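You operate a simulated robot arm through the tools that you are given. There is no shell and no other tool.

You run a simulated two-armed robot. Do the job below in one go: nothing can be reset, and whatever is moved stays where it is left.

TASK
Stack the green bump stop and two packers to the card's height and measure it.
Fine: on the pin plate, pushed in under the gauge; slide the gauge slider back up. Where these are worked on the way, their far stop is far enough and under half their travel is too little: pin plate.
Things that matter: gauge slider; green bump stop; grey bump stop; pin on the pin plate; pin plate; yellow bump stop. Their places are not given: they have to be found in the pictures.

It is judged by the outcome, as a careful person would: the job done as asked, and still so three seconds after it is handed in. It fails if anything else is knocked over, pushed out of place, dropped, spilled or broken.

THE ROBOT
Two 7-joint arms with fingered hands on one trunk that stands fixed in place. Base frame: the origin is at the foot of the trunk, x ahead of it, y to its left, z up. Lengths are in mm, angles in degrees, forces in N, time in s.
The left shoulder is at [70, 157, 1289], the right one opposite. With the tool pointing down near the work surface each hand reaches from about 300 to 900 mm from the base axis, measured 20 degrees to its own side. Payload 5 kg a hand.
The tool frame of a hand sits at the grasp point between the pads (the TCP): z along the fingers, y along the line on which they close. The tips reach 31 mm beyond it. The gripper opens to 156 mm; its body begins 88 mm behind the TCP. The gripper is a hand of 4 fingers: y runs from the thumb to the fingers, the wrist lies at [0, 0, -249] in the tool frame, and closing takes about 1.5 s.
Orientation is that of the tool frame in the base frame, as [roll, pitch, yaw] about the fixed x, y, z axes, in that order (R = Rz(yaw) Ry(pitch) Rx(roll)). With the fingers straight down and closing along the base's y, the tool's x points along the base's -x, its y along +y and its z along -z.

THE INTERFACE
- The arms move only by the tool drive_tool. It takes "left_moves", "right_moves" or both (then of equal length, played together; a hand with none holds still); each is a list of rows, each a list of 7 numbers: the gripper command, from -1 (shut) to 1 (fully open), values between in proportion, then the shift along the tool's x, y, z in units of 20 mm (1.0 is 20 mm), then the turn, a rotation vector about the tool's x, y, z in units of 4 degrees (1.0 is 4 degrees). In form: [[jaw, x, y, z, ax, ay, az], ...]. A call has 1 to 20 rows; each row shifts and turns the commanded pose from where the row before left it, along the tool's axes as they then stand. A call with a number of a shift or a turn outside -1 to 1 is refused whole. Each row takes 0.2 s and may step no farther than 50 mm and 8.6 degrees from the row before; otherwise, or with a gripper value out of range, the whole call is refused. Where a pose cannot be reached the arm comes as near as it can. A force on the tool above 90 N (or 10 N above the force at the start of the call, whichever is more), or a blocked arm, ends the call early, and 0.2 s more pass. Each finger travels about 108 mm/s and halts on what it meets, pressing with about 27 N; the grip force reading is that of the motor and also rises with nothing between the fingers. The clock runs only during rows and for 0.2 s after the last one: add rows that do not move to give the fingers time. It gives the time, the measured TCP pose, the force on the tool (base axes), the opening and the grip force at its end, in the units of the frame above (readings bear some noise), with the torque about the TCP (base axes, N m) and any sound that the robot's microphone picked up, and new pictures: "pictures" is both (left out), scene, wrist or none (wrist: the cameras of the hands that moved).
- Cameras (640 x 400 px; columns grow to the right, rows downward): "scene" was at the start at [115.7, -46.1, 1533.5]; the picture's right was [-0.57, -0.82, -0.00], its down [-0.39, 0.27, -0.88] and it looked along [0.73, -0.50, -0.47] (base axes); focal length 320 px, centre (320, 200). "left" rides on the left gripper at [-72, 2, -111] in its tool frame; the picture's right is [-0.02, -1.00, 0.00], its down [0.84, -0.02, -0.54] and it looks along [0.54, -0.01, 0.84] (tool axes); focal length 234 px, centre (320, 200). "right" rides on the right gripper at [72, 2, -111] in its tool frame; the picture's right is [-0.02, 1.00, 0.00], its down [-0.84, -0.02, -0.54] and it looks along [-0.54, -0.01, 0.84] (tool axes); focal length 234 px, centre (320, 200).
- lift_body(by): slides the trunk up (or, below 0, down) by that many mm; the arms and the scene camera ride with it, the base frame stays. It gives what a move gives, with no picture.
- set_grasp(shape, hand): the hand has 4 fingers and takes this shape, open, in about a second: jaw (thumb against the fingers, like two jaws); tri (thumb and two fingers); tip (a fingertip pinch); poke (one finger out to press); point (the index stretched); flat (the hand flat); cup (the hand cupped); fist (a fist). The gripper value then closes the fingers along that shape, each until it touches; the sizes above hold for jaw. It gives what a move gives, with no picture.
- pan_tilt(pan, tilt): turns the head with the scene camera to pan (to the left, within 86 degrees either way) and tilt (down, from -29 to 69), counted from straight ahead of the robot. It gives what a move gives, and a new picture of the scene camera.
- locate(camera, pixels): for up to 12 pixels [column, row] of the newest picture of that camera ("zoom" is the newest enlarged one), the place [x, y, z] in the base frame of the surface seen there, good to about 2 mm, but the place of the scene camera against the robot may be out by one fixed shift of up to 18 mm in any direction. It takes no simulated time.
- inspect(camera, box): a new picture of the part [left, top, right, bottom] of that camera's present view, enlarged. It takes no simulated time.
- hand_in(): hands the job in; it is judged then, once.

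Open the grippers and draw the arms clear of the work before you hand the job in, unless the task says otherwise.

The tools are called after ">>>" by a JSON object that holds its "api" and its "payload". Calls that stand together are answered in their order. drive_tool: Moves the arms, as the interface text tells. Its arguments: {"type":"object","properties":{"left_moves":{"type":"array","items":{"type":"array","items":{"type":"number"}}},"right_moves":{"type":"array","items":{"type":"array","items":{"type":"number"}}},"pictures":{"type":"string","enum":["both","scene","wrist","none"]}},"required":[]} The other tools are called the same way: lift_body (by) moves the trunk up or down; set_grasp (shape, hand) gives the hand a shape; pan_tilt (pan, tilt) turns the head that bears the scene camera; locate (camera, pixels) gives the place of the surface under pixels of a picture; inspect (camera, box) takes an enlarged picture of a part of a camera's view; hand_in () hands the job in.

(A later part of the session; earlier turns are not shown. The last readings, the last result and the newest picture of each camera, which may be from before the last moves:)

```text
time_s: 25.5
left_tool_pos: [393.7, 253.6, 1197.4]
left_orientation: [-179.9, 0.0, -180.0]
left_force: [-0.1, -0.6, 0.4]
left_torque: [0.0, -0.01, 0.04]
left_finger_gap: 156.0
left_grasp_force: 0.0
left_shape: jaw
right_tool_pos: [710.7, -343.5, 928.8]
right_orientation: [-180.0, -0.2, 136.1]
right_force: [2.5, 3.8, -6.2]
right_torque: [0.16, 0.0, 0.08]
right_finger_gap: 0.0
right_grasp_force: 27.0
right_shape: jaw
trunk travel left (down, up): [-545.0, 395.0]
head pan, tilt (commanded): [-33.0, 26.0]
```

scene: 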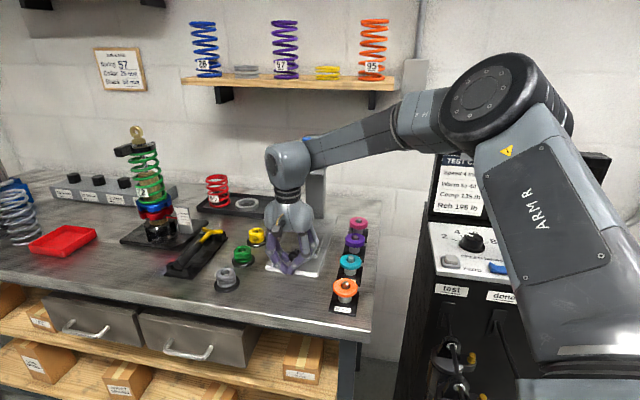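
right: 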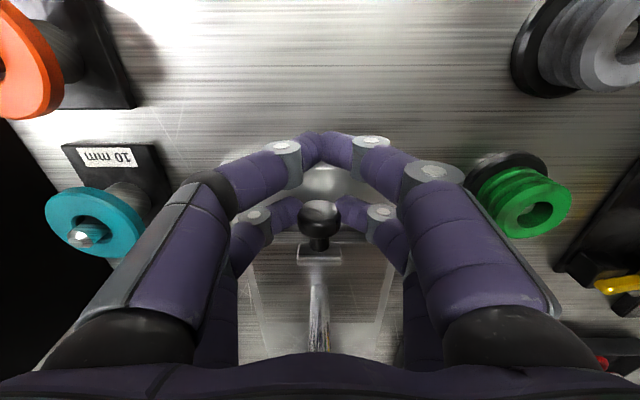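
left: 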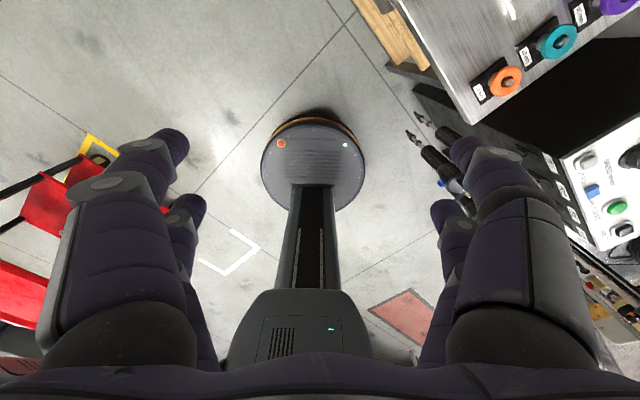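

Still following, 81 mm out. I continue in small steps to find the stop.

>>> {"api": "drive_tool", "payload": {"right_moves": [[-1, 0.3, 0, 0, 0, 0, 0], [-1, 0.3, 0, 0, 0, 0, 0], [-1, 0.3, 0, 0, 0, 0, 0], [-1, 0.3, 0, 0, 0, 0, 0]]}}

```text
time_s: 26.5
left_tool_pos: [393.9, 253.0, 1195.1]
left_orientation: [180.0, -0.1, -180.0]
left_force: [-0.4, -0.3, 0.0]
left_torque: [0.01, -0.02, 0.03]
left_finger_gap: 156.0
left_grasp_force: 0.0
left_shape: jaw
right_tool_pos: [694.4, -326.2, 927.4]
right_orientation: [-179.9, 0.0, 136.0]
right_force: [4.0, 3.7, -4.4]
right_torque: [0.13, -0.06, 0.1]
right_finger_gap: 0.0
right_grasp_force: 27.3
right_shape: jaw
trunk travel left (down, up): [-545.0, 395.0]
head pan, tilt (commanded): [-33.0, 26.0]
```

scene: 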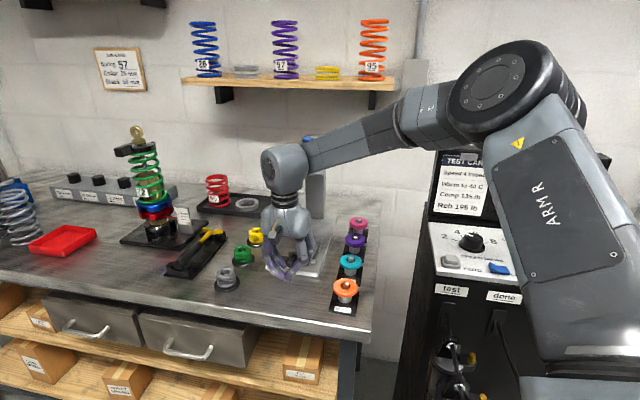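
right: 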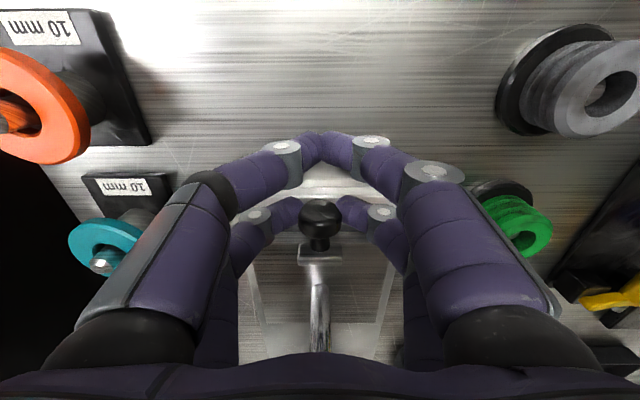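

Still coming with low force (105 mm). I pull a bit further.

>>> {"api": "drive_tool", "payload": {"right_moves": [[-1, 0.25, 0, 0, 0, 0, 0], [-1, 0.25, 0, 0, 0, 0, 0], [-1, 0.25, 0, 0, 0, 0, 0]]}}

```text
time_s: 27.3
left_tool_pos: [393.9, 254.6, 1196.3]
left_orientation: [-180.0, -0.1, -180.0]
left_force: [-0.1, -0.1, -0.8]
left_torque: [0.0, -0.01, -0.02]
left_finger_gap: 156.0
left_grasp_force: 0.0
left_shape: jaw
right_tool_pos: [684.3, -317.4, 928.7]
right_orientation: [180.0, 0.0, 136.0]
right_force: [4.2, 4.1, -4.7]
right_torque: [0.14, -0.03, 0.13]
right_finger_gap: 0.2
right_grasp_force: 27.3
right_shape: jaw
trunk travel left (down, up): [-545.0, 395.0]
head pan, tilt (commanded): [-33.0, 26.0]
```

scene: 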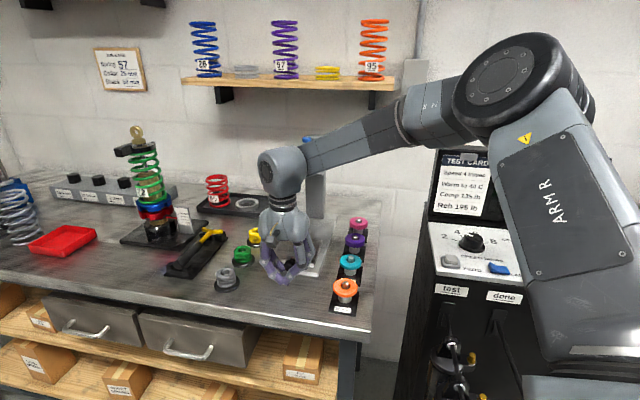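
right: 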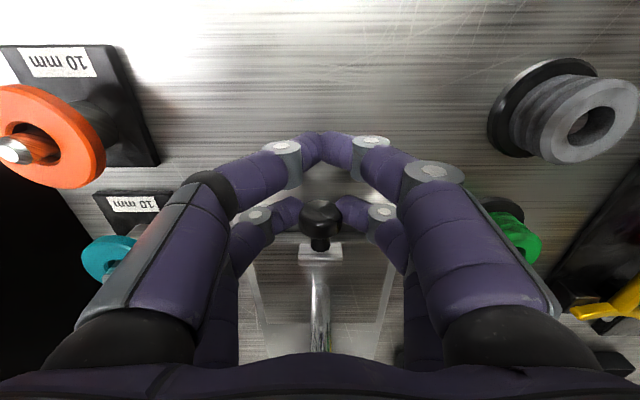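

118 mm out; the plate front is now near the slab's front edge. One more short pull to feel for the stop.

>>> {"api": "drive_tool", "payload": {"right_moves": [[-1, 0.2, 0, 0, 0, 0, 0], [-1, 0.2, 0, 0, 0, 0, 0], [-1, 0, 0, 0, 0, 0, 0]], "pictures": "wrist"}}

```text
time_s: 28.1
left_tool_pos: [395.0, 253.3, 1196.4]
left_orientation: [-180.0, -0.2, -180.0]
left_force: [0.4, 0.7, -0.4]
left_torque: [-0.02, 0.02, -0.02]
left_finger_gap: 156.1
left_grasp_force: 0.0
left_shape: jaw
right_tool_pos: [677.2, -309.2, 928.0]
right_orientation: [180.0, -0.1, 136.1]
right_force: [5.0, 5.2, -3.9]
right_torque: [0.18, -0.02, 0.15]
right_finger_gap: 0.0
right_grasp_force: 27.0
right_shape: jaw
trunk travel left (down, up): [-545.0, 395.0]
head pan, tilt (commanded): [-33.0, 26.0]
```

right: 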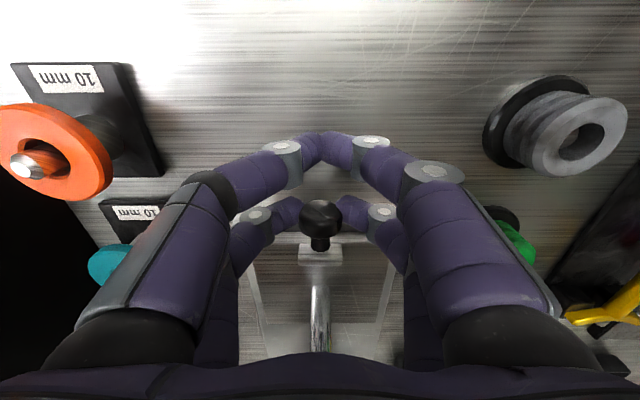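

No resistance yet at 129 mm. I zoom in to see the plate's edge relative to the slab.

>>> {"api": "inspect", "payload": {"camera": "right", "box": [240, 170, 400, 360]}}

>>> {"api": "inspect", "payload": {"camera": "scene", "box": [240, 190, 360, 290]}}

```text
2.11 times, centred on (320, 265) of right
```

zoom: 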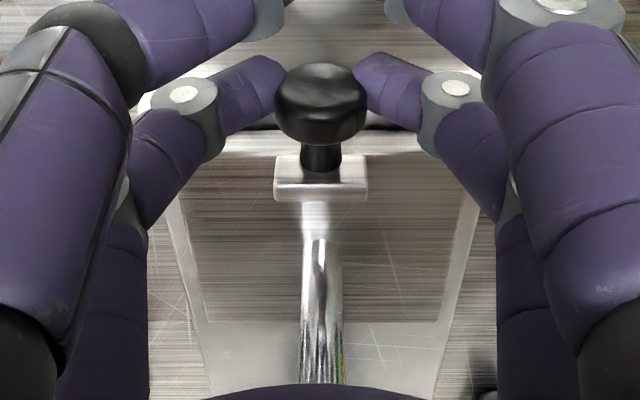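

```text
4.00 times, centred on (300, 240) of scene
```

zoom: 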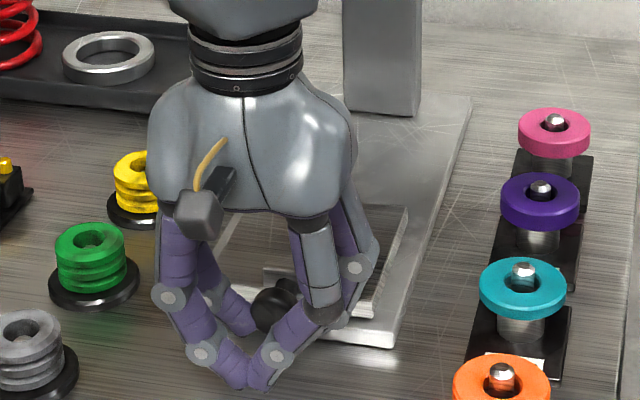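

The plate's front is level with the slab's front edge. I try one more small pull to confirm the stop.

>>> {"api": "drive_tool", "payload": {"right_moves": [[-1, 0.25, 0, 0, 0, 0, 0], [-1, 0.25, 0, 0, 0, 0, 0], [-1, 0, 0, 0, 0, 0, 0]], "pictures": "wrist"}}

>>> {"api": "inspect", "payload": {"camera": "right", "box": [240, 170, 400, 360]}}

```text
time_s: 28.9
left_tool_pos: [397.0, 251.9, 1196.4]
left_orientation: [179.8, -0.1, 179.9]
left_force: [0.8, 0.3, 0.6]
left_torque: [0.02, 0.02, 0.01]
left_finger_gap: 155.9
left_grasp_force: 0.0
left_shape: jaw
right_tool_pos: [670.5, -305.1, 925.0]
right_orientation: [-179.8, -0.3, 136.0]
right_force: [12.7, -7.1, -6.3]
right_torque: [-0.03, -0.23, 0.09]
right_finger_gap: 0.3
right_grasp_force: 26.9
right_shape: jaw
trunk travel left (down, up): [-545.0, 395.0]
head pan, tilt (commanded): [-33.0, 26.0]
```

right: 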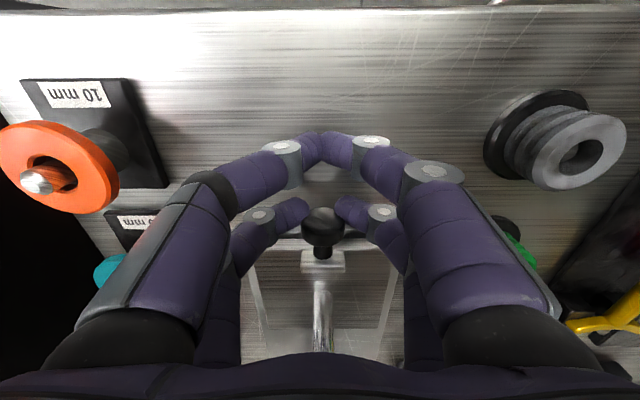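

```text
2.11 times, centred on (320, 265) of right
```

zoom: 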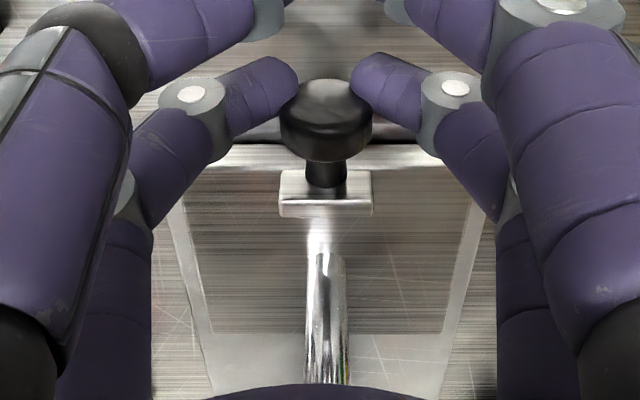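

Force rose to ~14 N along the line and the knob began slipping: the outer stop is reached at ≈130 mm. I open the hand and lift away.

>>> {"api": "drive_tool", "payload": {"right_moves": [[0, -0.2, 0, 0, 0, 0, 0], [0, 0, 0, 0, 0, 0, 0], [0, 0, 0, 0, 0, 0, 0], [0, 0, 0, 0, 0, 0, 0], [0, 0, 0, -1, 0, 0, 0], [0, 0, 0, -1, 0, 0, 0], [0, 0, 0, -1, 0, 0, 0], [0, 0, 0, -1, 0, 0, 0], [0, 0, 0, -1, 0, 0, 0], [0, 0, 0, -1, 0, 0, 0], [0, 0, 0, -1, 0, 0, 0], [0, 0, 0, -1, 0, 0, 0], [0, 0, 0, 0, 0, 0, 0]]}}

```text
time_s: 31.7
left_tool_pos: [393.9, 253.6, 1195.9]
left_orientation: [-180.0, 0.0, -180.0]
left_force: [-0.9, 0.4, -0.2]
left_torque: [0.02, 0.02, -0.05]
left_finger_gap: 156.0
left_grasp_force: 0.0
left_shape: jaw
right_tool_pos: [673.4, -306.3, 1089.3]
right_orientation: [-179.9, -0.1, 136.0]
right_force: [-0.2, -0.2, -0.1]
right_torque: [0.0, 0.03, 0.04]
right_finger_gap: 77.9
right_grasp_force: 0.1
right_shape: jaw
trunk travel left (down, up): [-545.0, 395.0]
head pan, tilt (commanded): [-33.0, 26.0]
```

scene: 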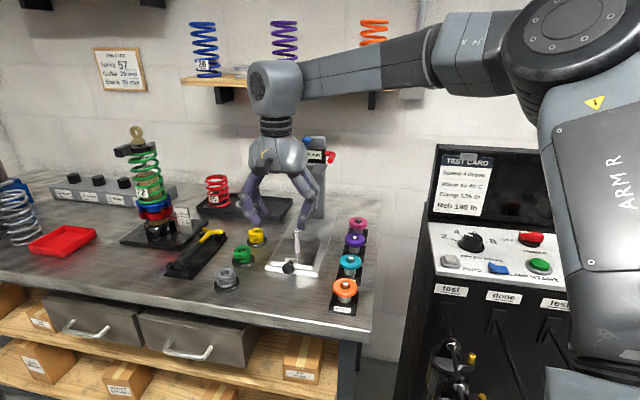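
right: 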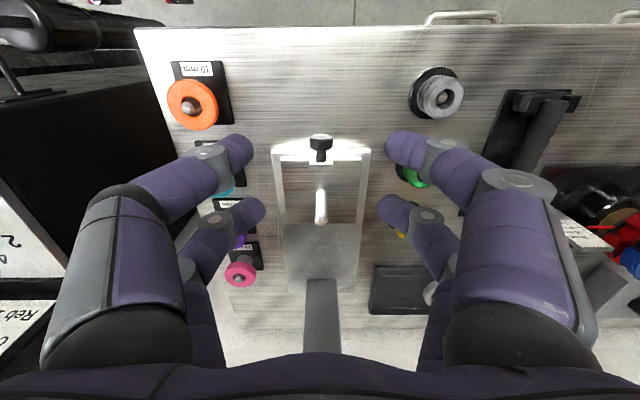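

The plate is fully out at the slab's front. I locate the pin top and sides now, from the wrist camera zoom.

>>> {"api": "inspect", "payload": {"camera": "right", "box": [290, 180, 350, 230]}}

>>> {"api": "locate", "payload": {"camera": "zoom", "pixels": [[320, 350], [290, 330], [350, 330], [320, 370], [320, 330], [320, 250], [320, 120], [200, 200], [450, 200]]}}

```text
8.00 times, centred on (320, 205) of right
```

zoom: 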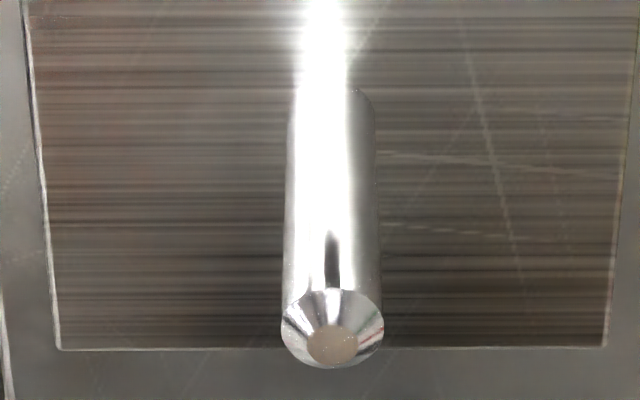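

```text
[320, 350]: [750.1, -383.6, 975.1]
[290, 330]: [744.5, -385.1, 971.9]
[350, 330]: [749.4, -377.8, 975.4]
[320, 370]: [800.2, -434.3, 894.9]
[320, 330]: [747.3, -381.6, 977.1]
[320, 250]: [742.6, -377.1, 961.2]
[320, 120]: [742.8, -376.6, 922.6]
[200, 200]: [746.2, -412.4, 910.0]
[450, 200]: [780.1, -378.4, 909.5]
```

Pin axis is now ≈(749,−381), top z≈976. Next I move above the green stop (≈(819,−257)) and look down on it.

>>> {"api": "drive_tool", "payload": {"right_moves": [[0, -0.44, 0.85, 0.2, 0, 0, 0], [0, -0.44, 0.85, 0.2, 0, 0, 0], [0, -0.44, 0.85, 0.6, 0, 0, 0], [0, -0.44, 0.85, 0.6, 0, 0, 0], [0, -0.44, 0.85, 0.6, 0, 0, 0], [0, -0.44, 0.85, 0.6, 0, 0, 0], [0, -0.44, 0.85, 0.6, 0, 0, 0], [0, -0.44, 0.85, 0.6, 0, 0, 0], [0, 0, 0, 0, 0, 0, 0]]}}

```text
time_s: 33.7
left_tool_pos: [393.8, 254.1, 1198.1]
left_orientation: [-179.9, 0.0, 180.0]
left_force: [0.0, 0.2, -0.1]
left_torque: [0.0, -0.04, -0.01]
left_finger_gap: 155.8
left_grasp_force: 0.0
left_shape: jaw
right_tool_pos: [764.5, -273.5, 1009.2]
right_orientation: [179.9, 0.2, 136.0]
right_force: [0.7, -0.5, -0.3]
right_torque: [0.0, -0.03, -0.02]
right_finger_gap: 77.9
right_grasp_force: 0.1
right_shape: jaw
right hand out of reach, approached as far as the arm can: row 6, 7, 8
trunk travel left (down, up): [-545.0, 395.0]
head pan, tilt (commanded): [-33.0, 26.0]
```

scene: 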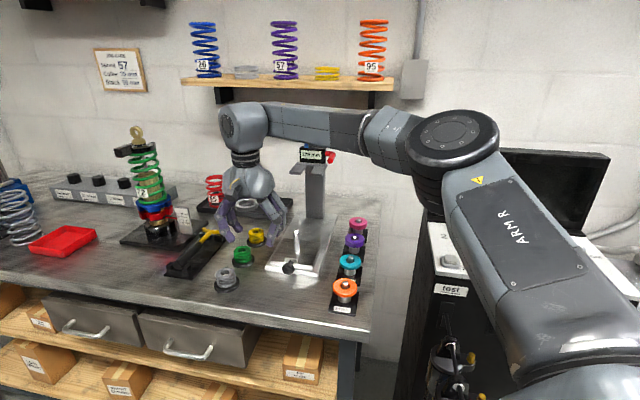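
right: 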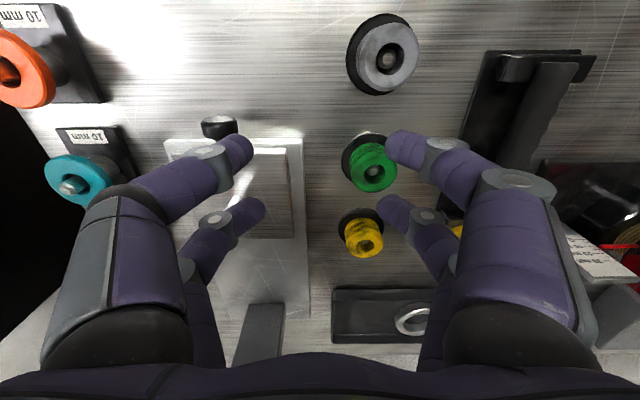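

The right arm can't reach the green stop vertically with this yaw (stopped at (764,−273)). I turn the hand's yaw toward the arm's own direction (to ≈156°) and try again.

>>> {"api": "drive_tool", "payload": {"right_moves": [[0, 0, 0, 0, 0, 0, -1], [0, 0, 0, 0, 0, 0, -1], [0, 0, 0, 0, 0, 0, -1], [0, 0, 0, 0, 0, 0, -1], [0, 0, 0, 0, 0, 0, -1], [0, -0.43, 0.38, 0, 0, 0, 0], [0, -0.43, 0.38, 0, 0, 0, 0], [0, -0.43, 0.38, 0, 0, 0, 0], [0, -0.43, 0.38, 0, 0, 0, 0], [0, -0.43, 0.38, 0, 0, 0, 0], [0, 0, 0, 0, 0, 0, 0]]}}

```text
time_s: 36.1
left_tool_pos: [394.1, 253.2, 1196.0]
left_orientation: [180.0, -0.1, 180.0]
left_force: [0.6, -0.7, -1.1]
left_torque: [0.01, -0.03, 0.0]
left_finger_gap: 155.7
left_grasp_force: 0.0
left_shape: jaw
right_tool_pos: [766.2, -274.8, 1008.2]
right_orientation: [180.0, 0.0, 155.9]
right_force: [0.5, -0.3, 0.3]
right_torque: [-0.01, 0.02, 0.0]
right_finger_gap: 77.8
right_grasp_force: 0.1
right_shape: jaw
right hand out of reach, approached as far as the arm can: row 6, 7, 8, 9, 10
trunk travel left (down, up): [-545.0, 395.0]
head pan, tilt (commanded): [-33.0, 26.0]
```

scene: 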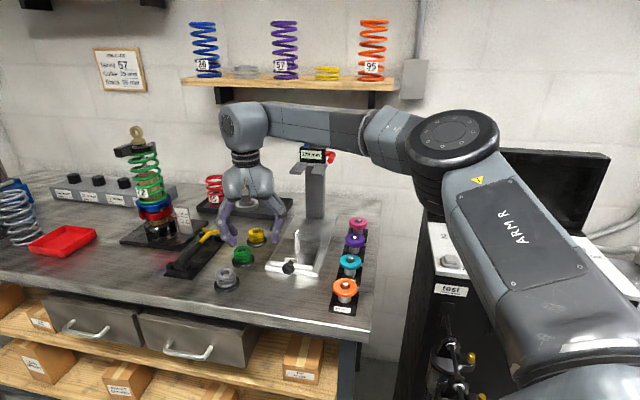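
right: 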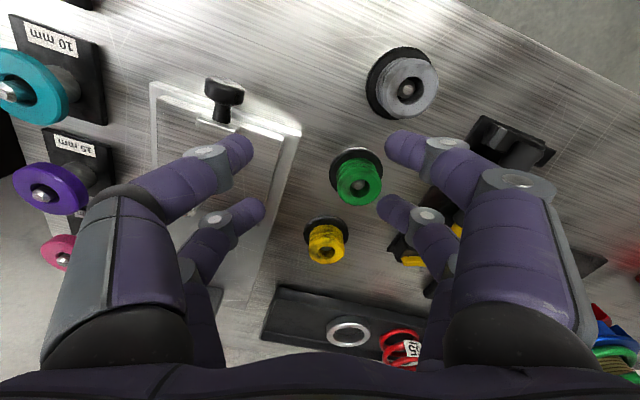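

Reach is the same at this yaw, so I'll tilt the fingers forward by ~16° (wrist comes back toward the robot) and retry. The green stop would be held upright with that same tilt at pick and place.

>>> {"api": "drive_tool", "payload": {"right_moves": [[0, 0, 0, 0, 0, -1, 0], [0, 0, 0, 0, 0, -1, 0], [0, 0, 0, 0, 0, -1, 0], [0, 0, 0, 0, 0, -1, 0], [0, -0.41, 0.38, 0.12, 0, 0, 0], [0, -0.41, 0.38, 0.12, 0, 0, 0], [0, -0.41, 0.38, 0.12, 0, 0, 0], [0, -0.41, 0.38, 0.12, 0, 0, 0], [0, -0.41, 0.38, 0.12, 0, 0, 0], [0, 0, 0, 0, 0, 0, 0]]}}

```text
time_s: 38.3
left_tool_pos: [393.5, 252.0, 1197.0]
left_orientation: [-180.0, 0.0, 180.0]
left_force: [0.5, 0.1, 0.6]
left_torque: [-0.02, -0.04, 0.0]
left_finger_gap: 155.9
left_grasp_force: 0.0
left_shape: jaw
right_tool_pos: [811.5, -260.8, 1007.9]
right_orientation: [179.9, 16.1, 156.1]
right_force: [-0.9, -0.5, 0.2]
right_torque: [0.02, 0.0, 0.01]
right_finger_gap: 77.3
right_grasp_force: 0.0
right_shape: jaw
right hand out of reach, approached as far as the arm can: row 9
trunk travel left (down, up): [-545.0, 395.0]
head pan, tilt (commanded): [-33.0, 26.0]
```

scene: 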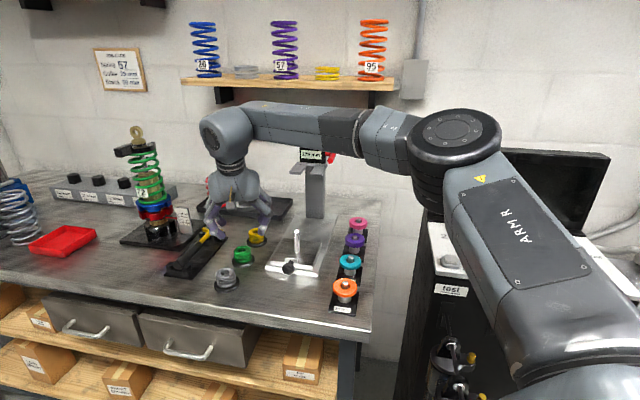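
right: 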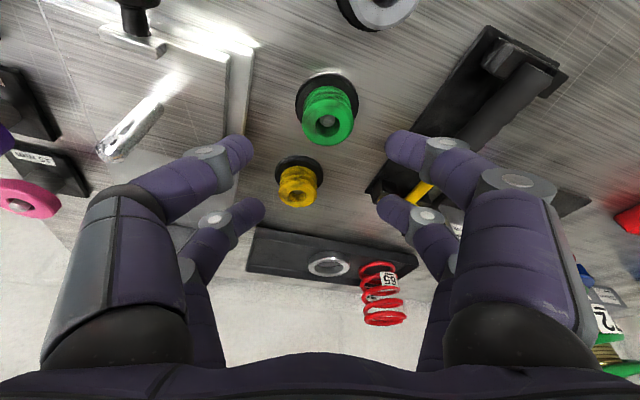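

With the 16° tilt the TCP reaches (811,−261). I locate the green stop from this view (centre near (327,118)).

>>> {"api": "inspect", "payload": {"camera": "right", "box": [280, 60, 380, 160]}}

>>> {"api": "locate", "payload": {"camera": "right", "pixels": [[327, 100], [327, 141], [305, 122], [349, 122], [312, 105], [342, 105], [327, 122], [300, 92], [327, 84], [353, 100], [298, 170], [297, 185]]}}

```text
4.00 times, centred on (330, 110) of right
```

zoom: 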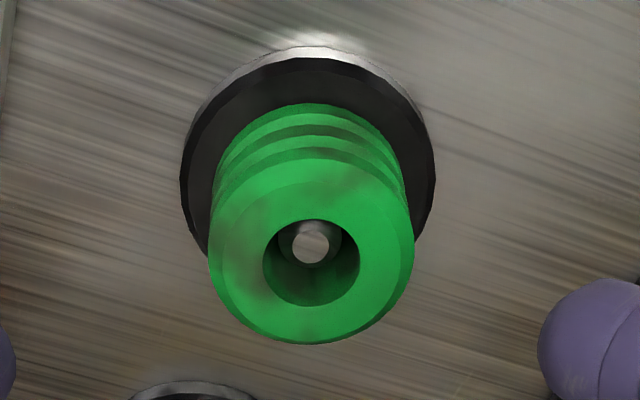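

```text
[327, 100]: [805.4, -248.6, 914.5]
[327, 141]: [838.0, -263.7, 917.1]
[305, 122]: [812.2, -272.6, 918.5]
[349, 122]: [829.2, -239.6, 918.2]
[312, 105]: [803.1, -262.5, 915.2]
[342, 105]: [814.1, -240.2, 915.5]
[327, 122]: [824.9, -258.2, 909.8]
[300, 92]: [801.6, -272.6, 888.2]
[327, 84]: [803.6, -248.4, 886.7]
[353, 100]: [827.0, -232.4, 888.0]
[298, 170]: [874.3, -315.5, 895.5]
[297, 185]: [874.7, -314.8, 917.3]
```

There is a short peg (top ≈910) inside the stop, centre (820.7,−256.1), top z 918. Lower down the wrist gets level with the shoulder where reach is larger, so I descend to z≈958 while centring.

>>> {"api": "drive_tool", "payload": {"right_moves": [[0, 0.13, 0.14, 0.83, 0, 0, 0], [0, 0.13, 0.14, 0.83, 0, 0, 0], [0, 0.13, 0.14, 0.83, 0, 0, 0], [0, 0, 0, 0, 0, 1, 0], [0, 0, 0, 0, 0, 1, 0], [0, 0, 0, 0, 0, 0, 0]]}}

```text
time_s: 39.7
left_tool_pos: [394.4, 253.4, 1197.2]
left_orientation: [179.9, 0.0, 179.9]
left_force: [0.1, 0.1, 0.4]
left_torque: [-0.03, 0.01, -0.01]
left_finger_gap: 156.0
left_grasp_force: 0.0
left_shape: jaw
right_tool_pos: [787.6, -269.8, 963.0]
right_orientation: [179.9, 8.0, 156.1]
right_force: [0.7, 0.7, -0.5]
right_torque: [0.0, -0.02, -0.01]
right_finger_gap: 77.7
right_grasp_force: 0.0
right_shape: jaw
right hand out of reach, approached as far as the arm can: row 1, 2, 3, 4, 5
trunk travel left (down, up): [-545.0, 395.0]
head pan, tilt (commanded): [-33.0, 26.0]
```

scene: 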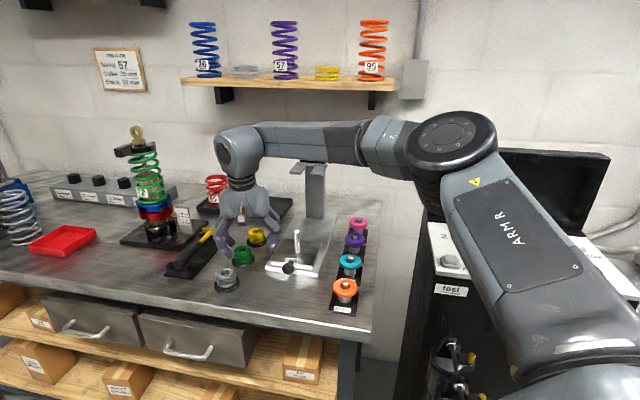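
right: 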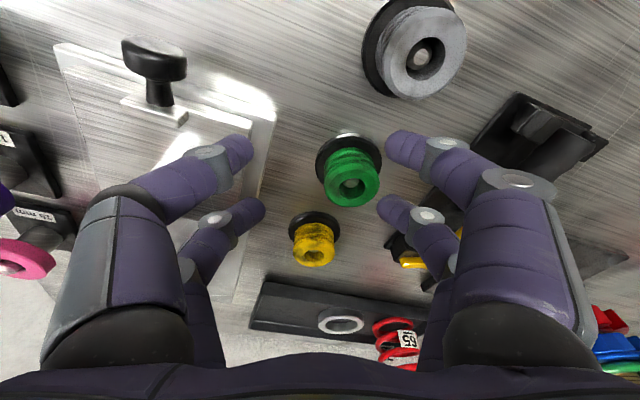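

Still limited. It looks like the elbow is stuck high and to the right; I check where it is now.

>>> {"api": "locate", "payload": {"camera": "scene", "pixels": [[450, 130], [405, 140], [445, 180], [475, 200], [520, 300], [560, 360], [360, 140], [300, 140], [232, 150], [240, 200]]}}

>>> {"api": "inspect", "payload": {"camera": "scene", "box": [200, 80, 640, 400]}}

```text
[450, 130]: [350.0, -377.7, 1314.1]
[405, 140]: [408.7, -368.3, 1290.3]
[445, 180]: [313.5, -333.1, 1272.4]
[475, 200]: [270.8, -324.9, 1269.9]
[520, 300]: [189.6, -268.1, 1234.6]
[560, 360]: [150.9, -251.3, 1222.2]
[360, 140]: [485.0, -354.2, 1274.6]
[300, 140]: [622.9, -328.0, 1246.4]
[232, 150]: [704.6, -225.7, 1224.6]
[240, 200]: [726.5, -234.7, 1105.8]
```

```text
1.25 times, centred on (420, 240) of scene
```

zoom: 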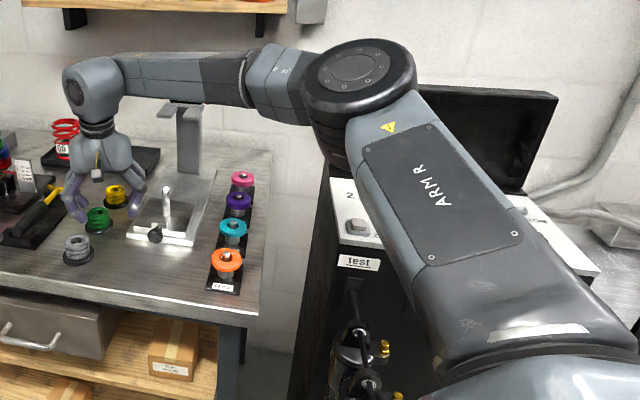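

The upper arm is pinned outward at about −40°, so the wrist can only swing around the elbow at ≈(345,−385). I'll raise the hand 60 mm, turn it to yaw ≈164° with 20° forward tilt, and lower the trunk another 60 mm to gain reach.

>>> {"api": "drive_tool", "payload": {"right_moves": [[0, 0, 0, -1, 0, 0, 0], [0, 0, 0, -1, 0, 0, 0], [0, 0, 0, -1, 0, 0, 0], [0, 0, 0, 0, 0, 1, 0], [0, 0, 0, 0, 0, 1, 0], [0, 0, 0, 0, 0, 0, -1], [0, 0, 0, 0, 0, 0, -1], [0, 0, 0, 0, 0, -1, 0], [0, 0, 0, 0, 0, -1, 0], [0, 0, 0, 0, 0, -1, 0], [0, 0, 0, 0, 0, -1, 0], [0, 0, 0, 0, 0, -1, 0], [0, 0, 0, 0, 0, 0, 0]], "pictures": "none"}}

>>> {"api": "lift_body", "payload": {"by": -60}}

```text
time_s: 42.5
left_tool_pos: [394.0, 253.3, 1196.7]
left_orientation: [-180.0, 0.0, -180.0]
left_force: [0.9, -0.9, 0.4]
left_torque: [-0.01, 0.03, 0.02]
left_finger_gap: 156.0
left_grasp_force: 0.1
left_shape: jaw
right_tool_pos: [764.8, -271.3, 1022.6]
right_orientation: [180.0, 20.1, 164.0]
right_force: [0.5, 1.1, -0.1]
right_torque: [-0.01, 0.01, -0.02]
right_finger_gap: 77.5
right_grasp_force: 0.1
right_shape: jaw
right hand out of reach, approached as far as the arm can: row 5
trunk travel left (down, up): [-545.0, 395.0]
head pan, tilt (commanded): [-33.0, 26.0]
```

```text
time_s: 43.5
left_tool_pos: [392.6, 252.6, 1136.5]
left_orientation: [-180.0, 0.1, -180.0]
left_force: [-0.8, -0.2, -0.3]
left_torque: [0.01, 0.0, 0.0]
left_finger_gap: 155.9
left_grasp_force: 0.0
left_shape: jaw
right_tool_pos: [764.1, -270.8, 962.8]
right_orientation: [179.9, 20.0, 164.0]
right_force: [0.5, -0.7, 0.2]
right_torque: [-0.01, -0.01, 0.04]
right_finger_gap: 77.8
right_grasp_force: 0.0
right_shape: jaw
trunk travel left (down, up): [-485.0, 455.0]
head pan, tilt (commanded): [-33.0, 26.0]
```

Now at (764,−271,963) tilted 20°. I move over the green stop's centre keeping the tips above its top.

>>> {"api": "drive_tool", "payload": {"right_moves": [[0, -0.63, 0.374, 0.109, 0, 0, 0], [0, -0.63, 0.374, 0.109, 0, 0, 0], [0, -0.63, 0.374, 0.109, 0, 0, 0], [0, -0.63, 0.374, 0.109, 0, 0, 0], [0, 0, 0, 0, 0, 0, 0]]}}

```text
time_s: 44.7
left_tool_pos: [392.7, 252.7, 1138.3]
left_orientation: [179.9, 0.0, 179.9]
left_force: [-1.4, -0.5, -0.9]
left_torque: [0.03, 0.0, -0.01]
left_finger_gap: 155.7
left_grasp_force: 0.0
left_shape: jaw
right_tool_pos: [820.9, -255.6, 972.9]
right_orientation: [-180.0, 20.0, 164.0]
right_force: [0.4, 1.5, 0.7]
right_torque: [0.0, 0.01, -0.03]
right_finger_gap: 77.6
right_grasp_force: 0.1
right_shape: jaw
trunk travel left (down, up): [-485.0, 455.0]
head pan, tilt (commanded): [-33.0, 26.0]
```

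scene: 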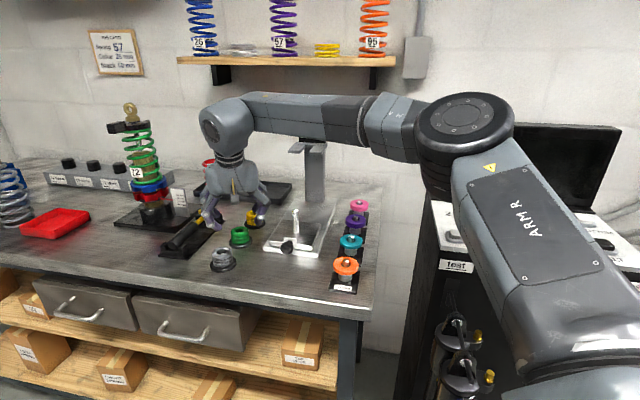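
right: 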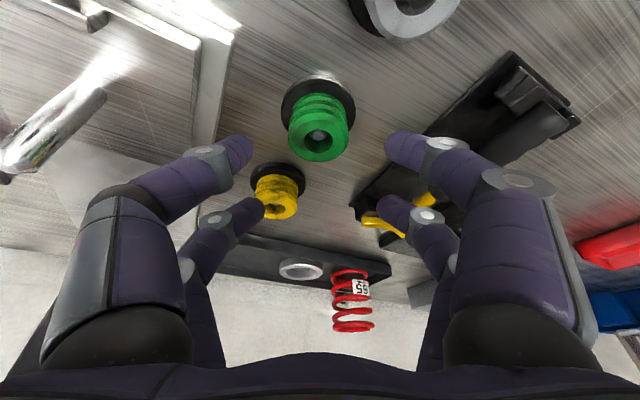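

Reach works here. I adjust to a better grasp: yaw ≈172°, tilt 16°, shifted back ~7 mm so both finger pairs straddle the stop evenly, and narrow the gap to ~60 mm to stay clear of the yellow stop.

>>> {"api": "drive_tool", "payload": {"right_moves": [[-0.23, 0, 0, 0, -0.34, 0, -0.94], [-0.23, 0, 0, 0, -0.34, 0, -0.94], [-0.23, 0, 0, 0, 0, 1, 0], [-0.23, 0.48, -0.03, 0.43, 0, 0, 0], [-0.23, 0, 0, 0, 0, 0, 0]]}}

```text
time_s: 45.9
left_tool_pos: [394.5, 254.2, 1136.2]
left_orientation: [180.0, 0.0, -180.0]
left_force: [-0.6, -0.1, -0.3]
left_torque: [0.02, 0.0, 0.03]
left_finger_gap: 155.9
left_grasp_force: 0.1
left_shape: jaw
right_tool_pos: [815.6, -256.7, 960.3]
right_orientation: [180.0, 15.9, 172.0]
right_force: [0.0, 1.0, 0.0]
right_torque: [0.01, 0.03, -0.02]
right_finger_gap: 60.2
right_grasp_force: 0.1
right_shape: jaw
trunk travel left (down, up): [-485.0, 455.0]
head pan, tilt (commanded): [-33.0, 26.0]
```

scene: 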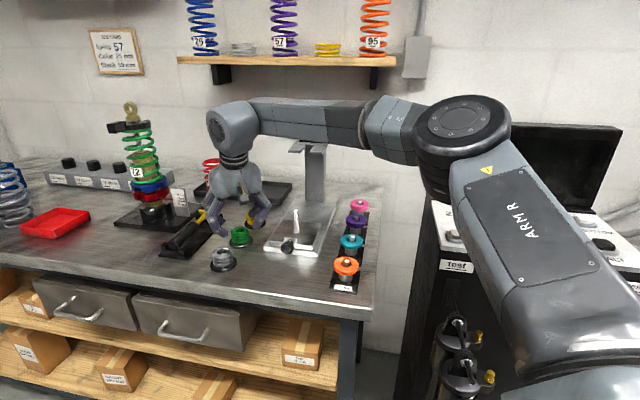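
right: 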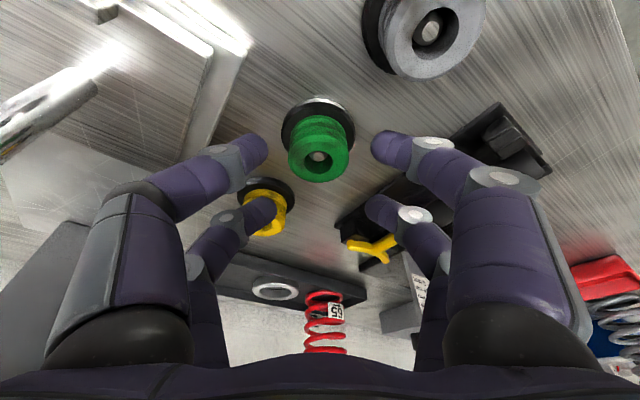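

Pose reached without limits; green at (317,148) is centred between the fingers. I descend straight down 33 mm around it.

>>> {"api": "drive_tool", "payload": {"right_moves": [[-0.23, 0.18, 0.02, 0.53, 0, 0, 0], [-0.23, 0.18, 0.02, 0.53, 0, 0, 0], [-0.23, 0.18, 0.02, 0.52, 0, 0, 0], [-0.23, 0, 0, 0, 0, 0, 0]]}}

```text
time_s: 46.9
left_tool_pos: [394.8, 253.8, 1137.8]
left_orientation: [180.0, 0.0, 180.0]
left_force: [0.4, 0.4, 0.2]
left_torque: [-0.02, -0.03, -0.04]
left_finger_gap: 156.0
left_grasp_force: 0.1
left_shape: jaw
right_tool_pos: [811.0, -253.2, 927.4]
right_orientation: [-180.0, 16.1, 172.0]
right_force: [0.0, 0.5, -1.2]
right_torque: [0.03, 0.01, -0.01]
right_finger_gap: 60.6
right_grasp_force: 0.1
right_shape: jaw
trunk travel left (down, up): [-485.0, 455.0]
head pan, tilt (commanded): [-33.0, 26.0]
```

scene: 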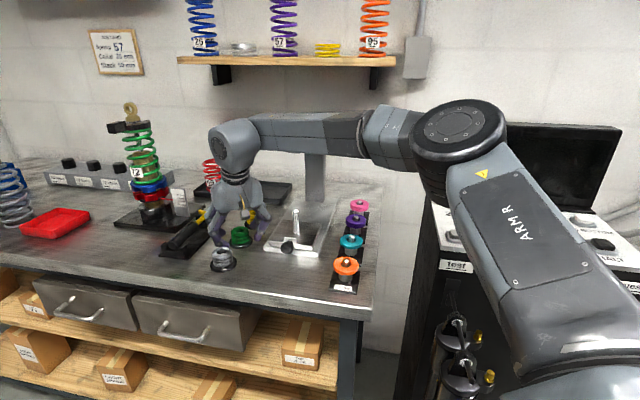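
right: 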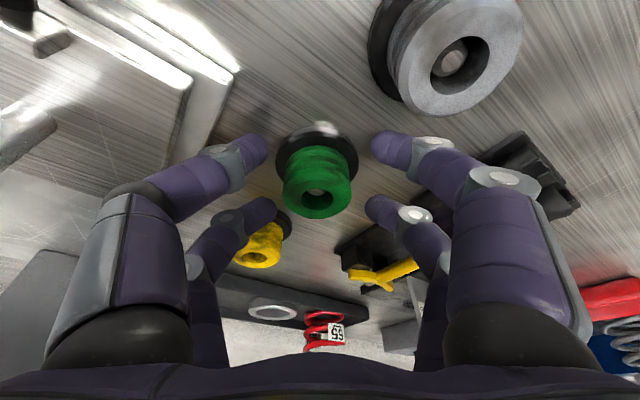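

The stop sits between both pairs (image (317,185)); I nudge 3 mm forward and close.

>>> {"api": "drive_tool", "payload": {"right_moves": [[-0.23, -0.145, -0.07, 0.04, 0, 0, 0], [-0.6, 0, 0, 0, 0, 0, 0], [-0.8, 0, 0, 0, 0, 0, 0], [-1, 0, 0, 0, 0, 0, 0], [-1, 0, 0, 0, 0, 0, 0], [-1, 0, 0, 0, 0, 0, 0]]}}

```text
time_s: 48.3
left_tool_pos: [392.7, 254.2, 1137.6]
left_orientation: [-180.0, 0.0, 180.0]
left_force: [0.6, 0.5, 0.2]
left_torque: [0.01, -0.01, 0.02]
left_finger_gap: 156.0
left_grasp_force: 0.0
left_shape: jaw
right_tool_pos: [814.7, -256.0, 927.8]
right_orientation: [-180.0, 16.2, 172.0]
right_force: [-0.2, -0.7, 2.8]
right_torque: [-0.01, 0.04, 0.03]
right_finger_gap: 10.4
right_grasp_force: 27.3
right_shape: jaw
trunk travel left (down, up): [-485.0, 455.0]
head pan, tilt (commanded): [-33.0, 26.0]
```

scene: 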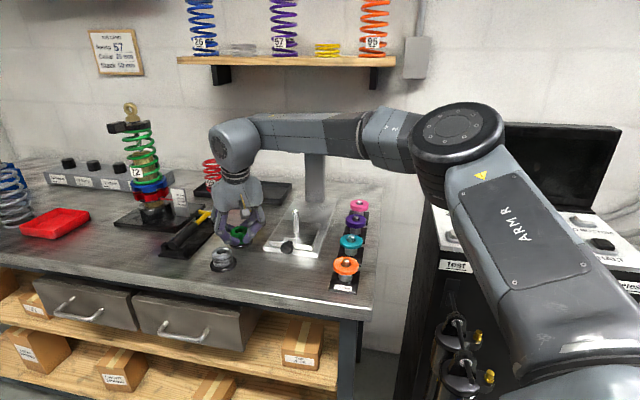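
right: 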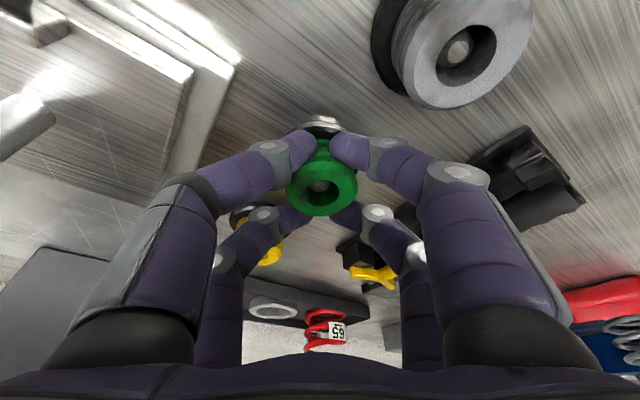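

The hand reports contact (27 N) with the stop caged between the two pairs. I zoom in to check the grip before lifting.

>>> {"api": "inspect", "payload": {"camera": "right", "box": [230, 100, 420, 260]}}

>>> {"api": "inspect", "payload": {"camera": "scene", "box": [195, 170, 285, 280]}}

```text
2.50 times, centred on (325, 180) of right
```

zoom: 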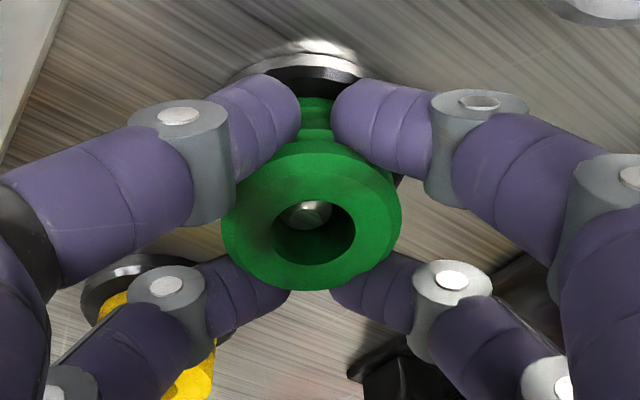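

```text
3.64 times, centred on (240, 225) of scene
```

zoom: 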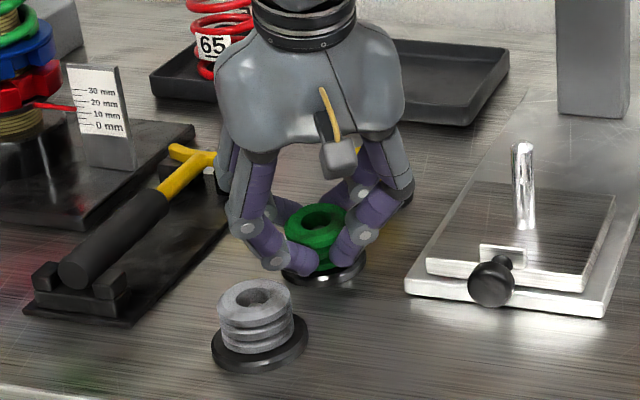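

The stop is caged by four fingers, still upright over its peg. I lift straight up 40 mm slowly.

>>> {"api": "drive_tool", "payload": {"right_moves": [[-1, -0.07, 0, -0.24, 0, 0, 0], [-1, -0.138, 0, -0.48, 0, 0, 0], [-1, -0.138, 0, -0.48, 0, 0, 0], [-1, -0.138, 0, -0.48, 0, 0, 0], [-1, -0.07, 0, -0.24, 0, 0, 0], [-1, 0, 0, 0, 0, 0, 0]]}}

>>> {"api": "inspect", "payload": {"camera": "scene", "box": [195, 160, 285, 270]}}

>>> {"api": "inspect", "payload": {"camera": "right", "box": [230, 100, 420, 260]}}

```text
time_s: 49.7
left_tool_pos: [394.0, 253.2, 1136.9]
left_orientation: [-180.0, 0.0, -180.0]
left_force: [0.2, -0.2, -1.3]
left_torque: [0.02, 0.0, 0.02]
left_finger_gap: 156.0
left_grasp_force: 0.2
left_shape: jaw
right_tool_pos: [814.8, -256.3, 968.1]
right_orientation: [179.9, 16.0, 172.0]
right_force: [0.5, 0.4, 0.0]
right_torque: [0.02, 0.01, 0.01]
right_finger_gap: 10.0
right_grasp_force: 26.9
right_shape: jaw
trunk travel left (down, up): [-485.0, 455.0]
head pan, tilt (commanded): [-33.0, 26.0]
```

scene: 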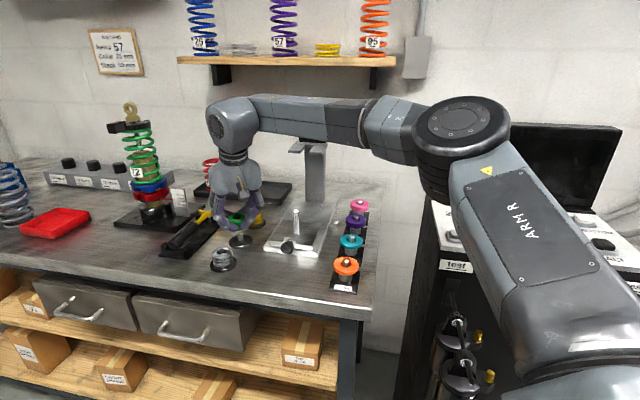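
right: 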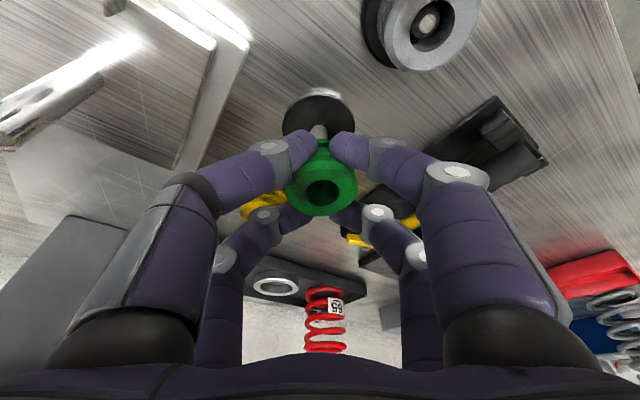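

```text
3.64 times, centred on (240, 215) of scene
```

zoom: 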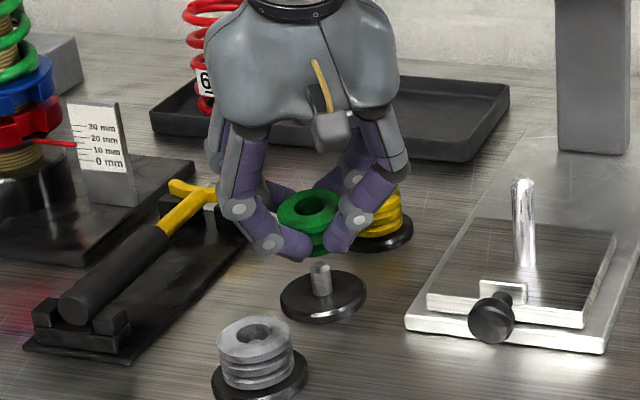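

```text
2.50 times, centred on (325, 180) of right
```

zoom: 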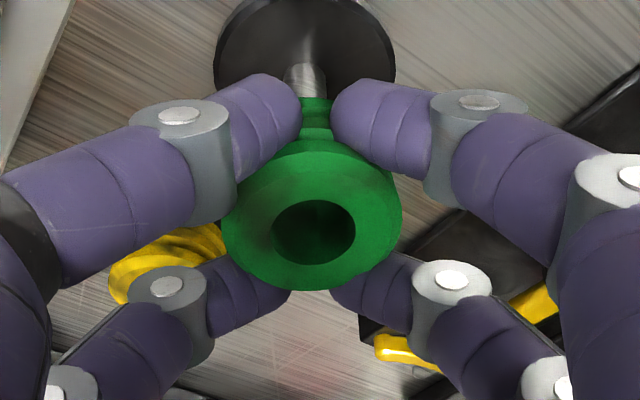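

Lifted cleanly off its peg. I locate points on the held stop's top face to know its centre relative to the hand.

>>> {"api": "locate", "payload": {"camera": "zoom", "pixels": [[232, 215], [393, 215], [312, 285], [312, 165], [260, 180], [365, 180], [255, 265], [370, 260], [312, 270], [312, 185]]}}

```text
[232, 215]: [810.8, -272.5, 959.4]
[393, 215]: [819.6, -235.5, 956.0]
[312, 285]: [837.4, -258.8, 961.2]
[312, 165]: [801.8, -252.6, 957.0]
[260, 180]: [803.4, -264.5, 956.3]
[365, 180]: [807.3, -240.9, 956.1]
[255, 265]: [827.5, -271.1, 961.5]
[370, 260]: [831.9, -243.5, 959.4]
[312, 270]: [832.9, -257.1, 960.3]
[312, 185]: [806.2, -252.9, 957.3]
```

The held stop's axis is ≈4.7 mm ahead of the TCP. I carry it up and toward the pin, stopping short to look.

>>> {"api": "drive_tool", "payload": {"right_moves": [[-1, 0.115, -0.84, -0.775, 0, 0, 0], [-1, 0.115, -0.84, -0.775, 0, 0, 0], [-1, 0.115, -0.84, -0.775, 0, 0, 0], [-1, 0.115, -0.84, -0.775, 0, 0, 0], [-1, 0.3175, -0.835, -0.091, 0, 0, 0], [-1, 0, 0, 0, 0, 0, 0]]}}

```text
time_s: 51.1
left_tool_pos: [394.6, 253.2, 1137.1]
left_orientation: [180.0, 0.0, 180.0]
left_force: [-0.4, -0.5, 0.7]
left_torque: [-0.04, 0.03, -0.01]
left_finger_gap: 155.7
left_grasp_force: 0.0
left_shape: jaw
right_tool_pos: [770.8, -334.6, 1025.0]
right_orientation: [180.0, 15.9, 172.1]
right_force: [-0.1, 0.6, -0.9]
right_torque: [-0.01, 0.01, 0.01]
right_finger_gap: 10.0
right_grasp_force: 26.7
right_shape: jaw
trunk travel left (down, up): [-485.0, 455.0]
head pan, tilt (commanded): [-33.0, 26.0]
```

scene: 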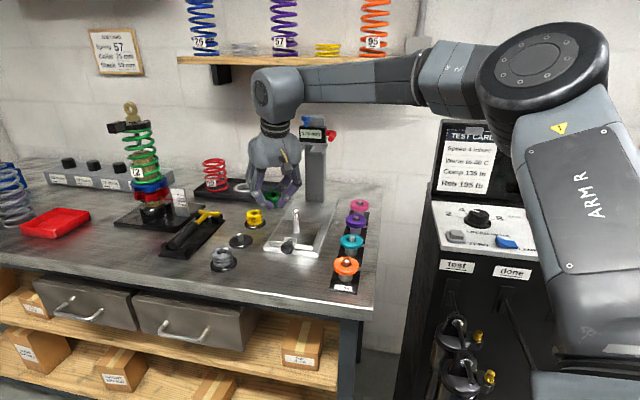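
right: 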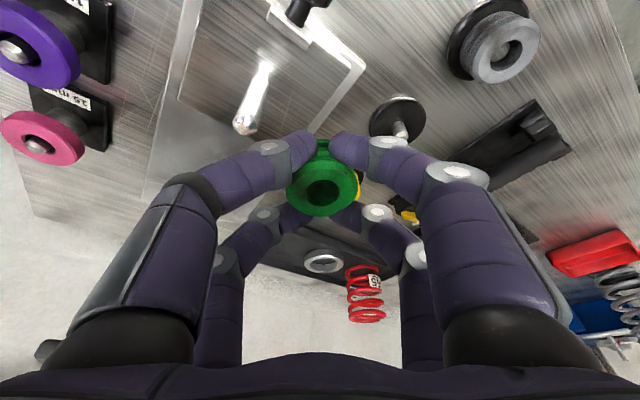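

The pin top is visible at (245,125). I locate it and the held stop together from this view.

>>> {"api": "inspect", "payload": {"camera": "right", "box": [220, 50, 380, 230]}}

>>> {"api": "inspect", "payload": {"camera": "right", "box": [225, 60, 285, 140]}}

```text
2.22 times, centred on (300, 140) of right
```

zoom: 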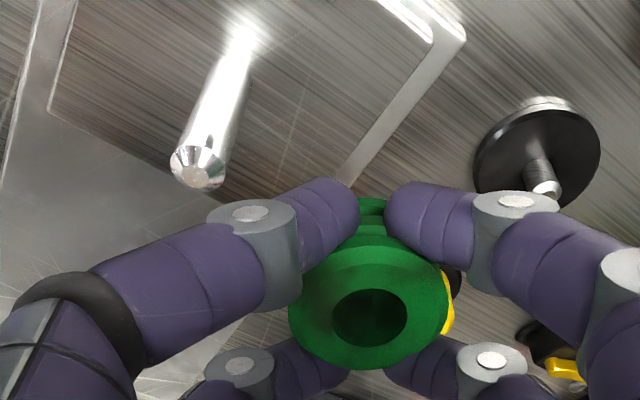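

```text
5.00 times, centred on (255, 100) of right
```

zoom: 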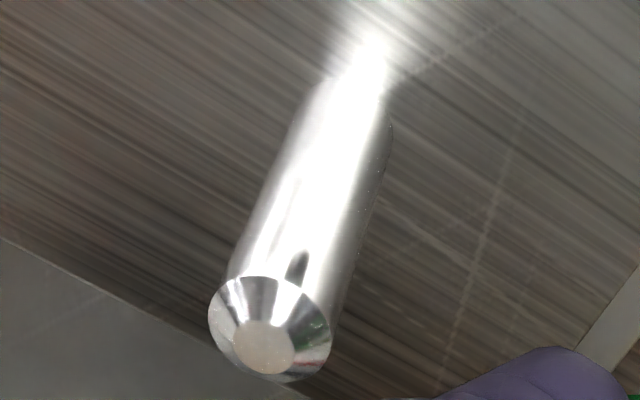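

>>> {"api": "locate", "payload": {"camera": "zoom", "pixels": [[264, 346], [235, 346], [292, 346], [264, 325], [264, 366], [220, 300], [325, 320], [300, 200], [250, 230], [350, 240], [330, 130]]}}

>>> {"api": "locate", "payload": {"camera": "right", "pixels": [[292, 180], [357, 190], [318, 212], [328, 165], [300, 195], [350, 205], [305, 175], [345, 175]]}}

```text
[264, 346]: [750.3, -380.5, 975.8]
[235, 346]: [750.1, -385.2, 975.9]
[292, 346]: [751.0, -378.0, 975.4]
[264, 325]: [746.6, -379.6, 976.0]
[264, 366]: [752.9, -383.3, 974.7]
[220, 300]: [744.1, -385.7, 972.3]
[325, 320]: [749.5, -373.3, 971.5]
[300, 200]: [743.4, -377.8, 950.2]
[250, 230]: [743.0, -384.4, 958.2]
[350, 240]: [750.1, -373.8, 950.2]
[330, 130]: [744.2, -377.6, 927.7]
```

```text
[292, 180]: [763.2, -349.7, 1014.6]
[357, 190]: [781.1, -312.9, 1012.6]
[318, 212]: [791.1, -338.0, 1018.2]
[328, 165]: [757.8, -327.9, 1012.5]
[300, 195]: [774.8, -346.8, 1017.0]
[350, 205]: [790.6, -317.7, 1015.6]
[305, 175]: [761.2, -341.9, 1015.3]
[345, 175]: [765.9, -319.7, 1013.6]
```

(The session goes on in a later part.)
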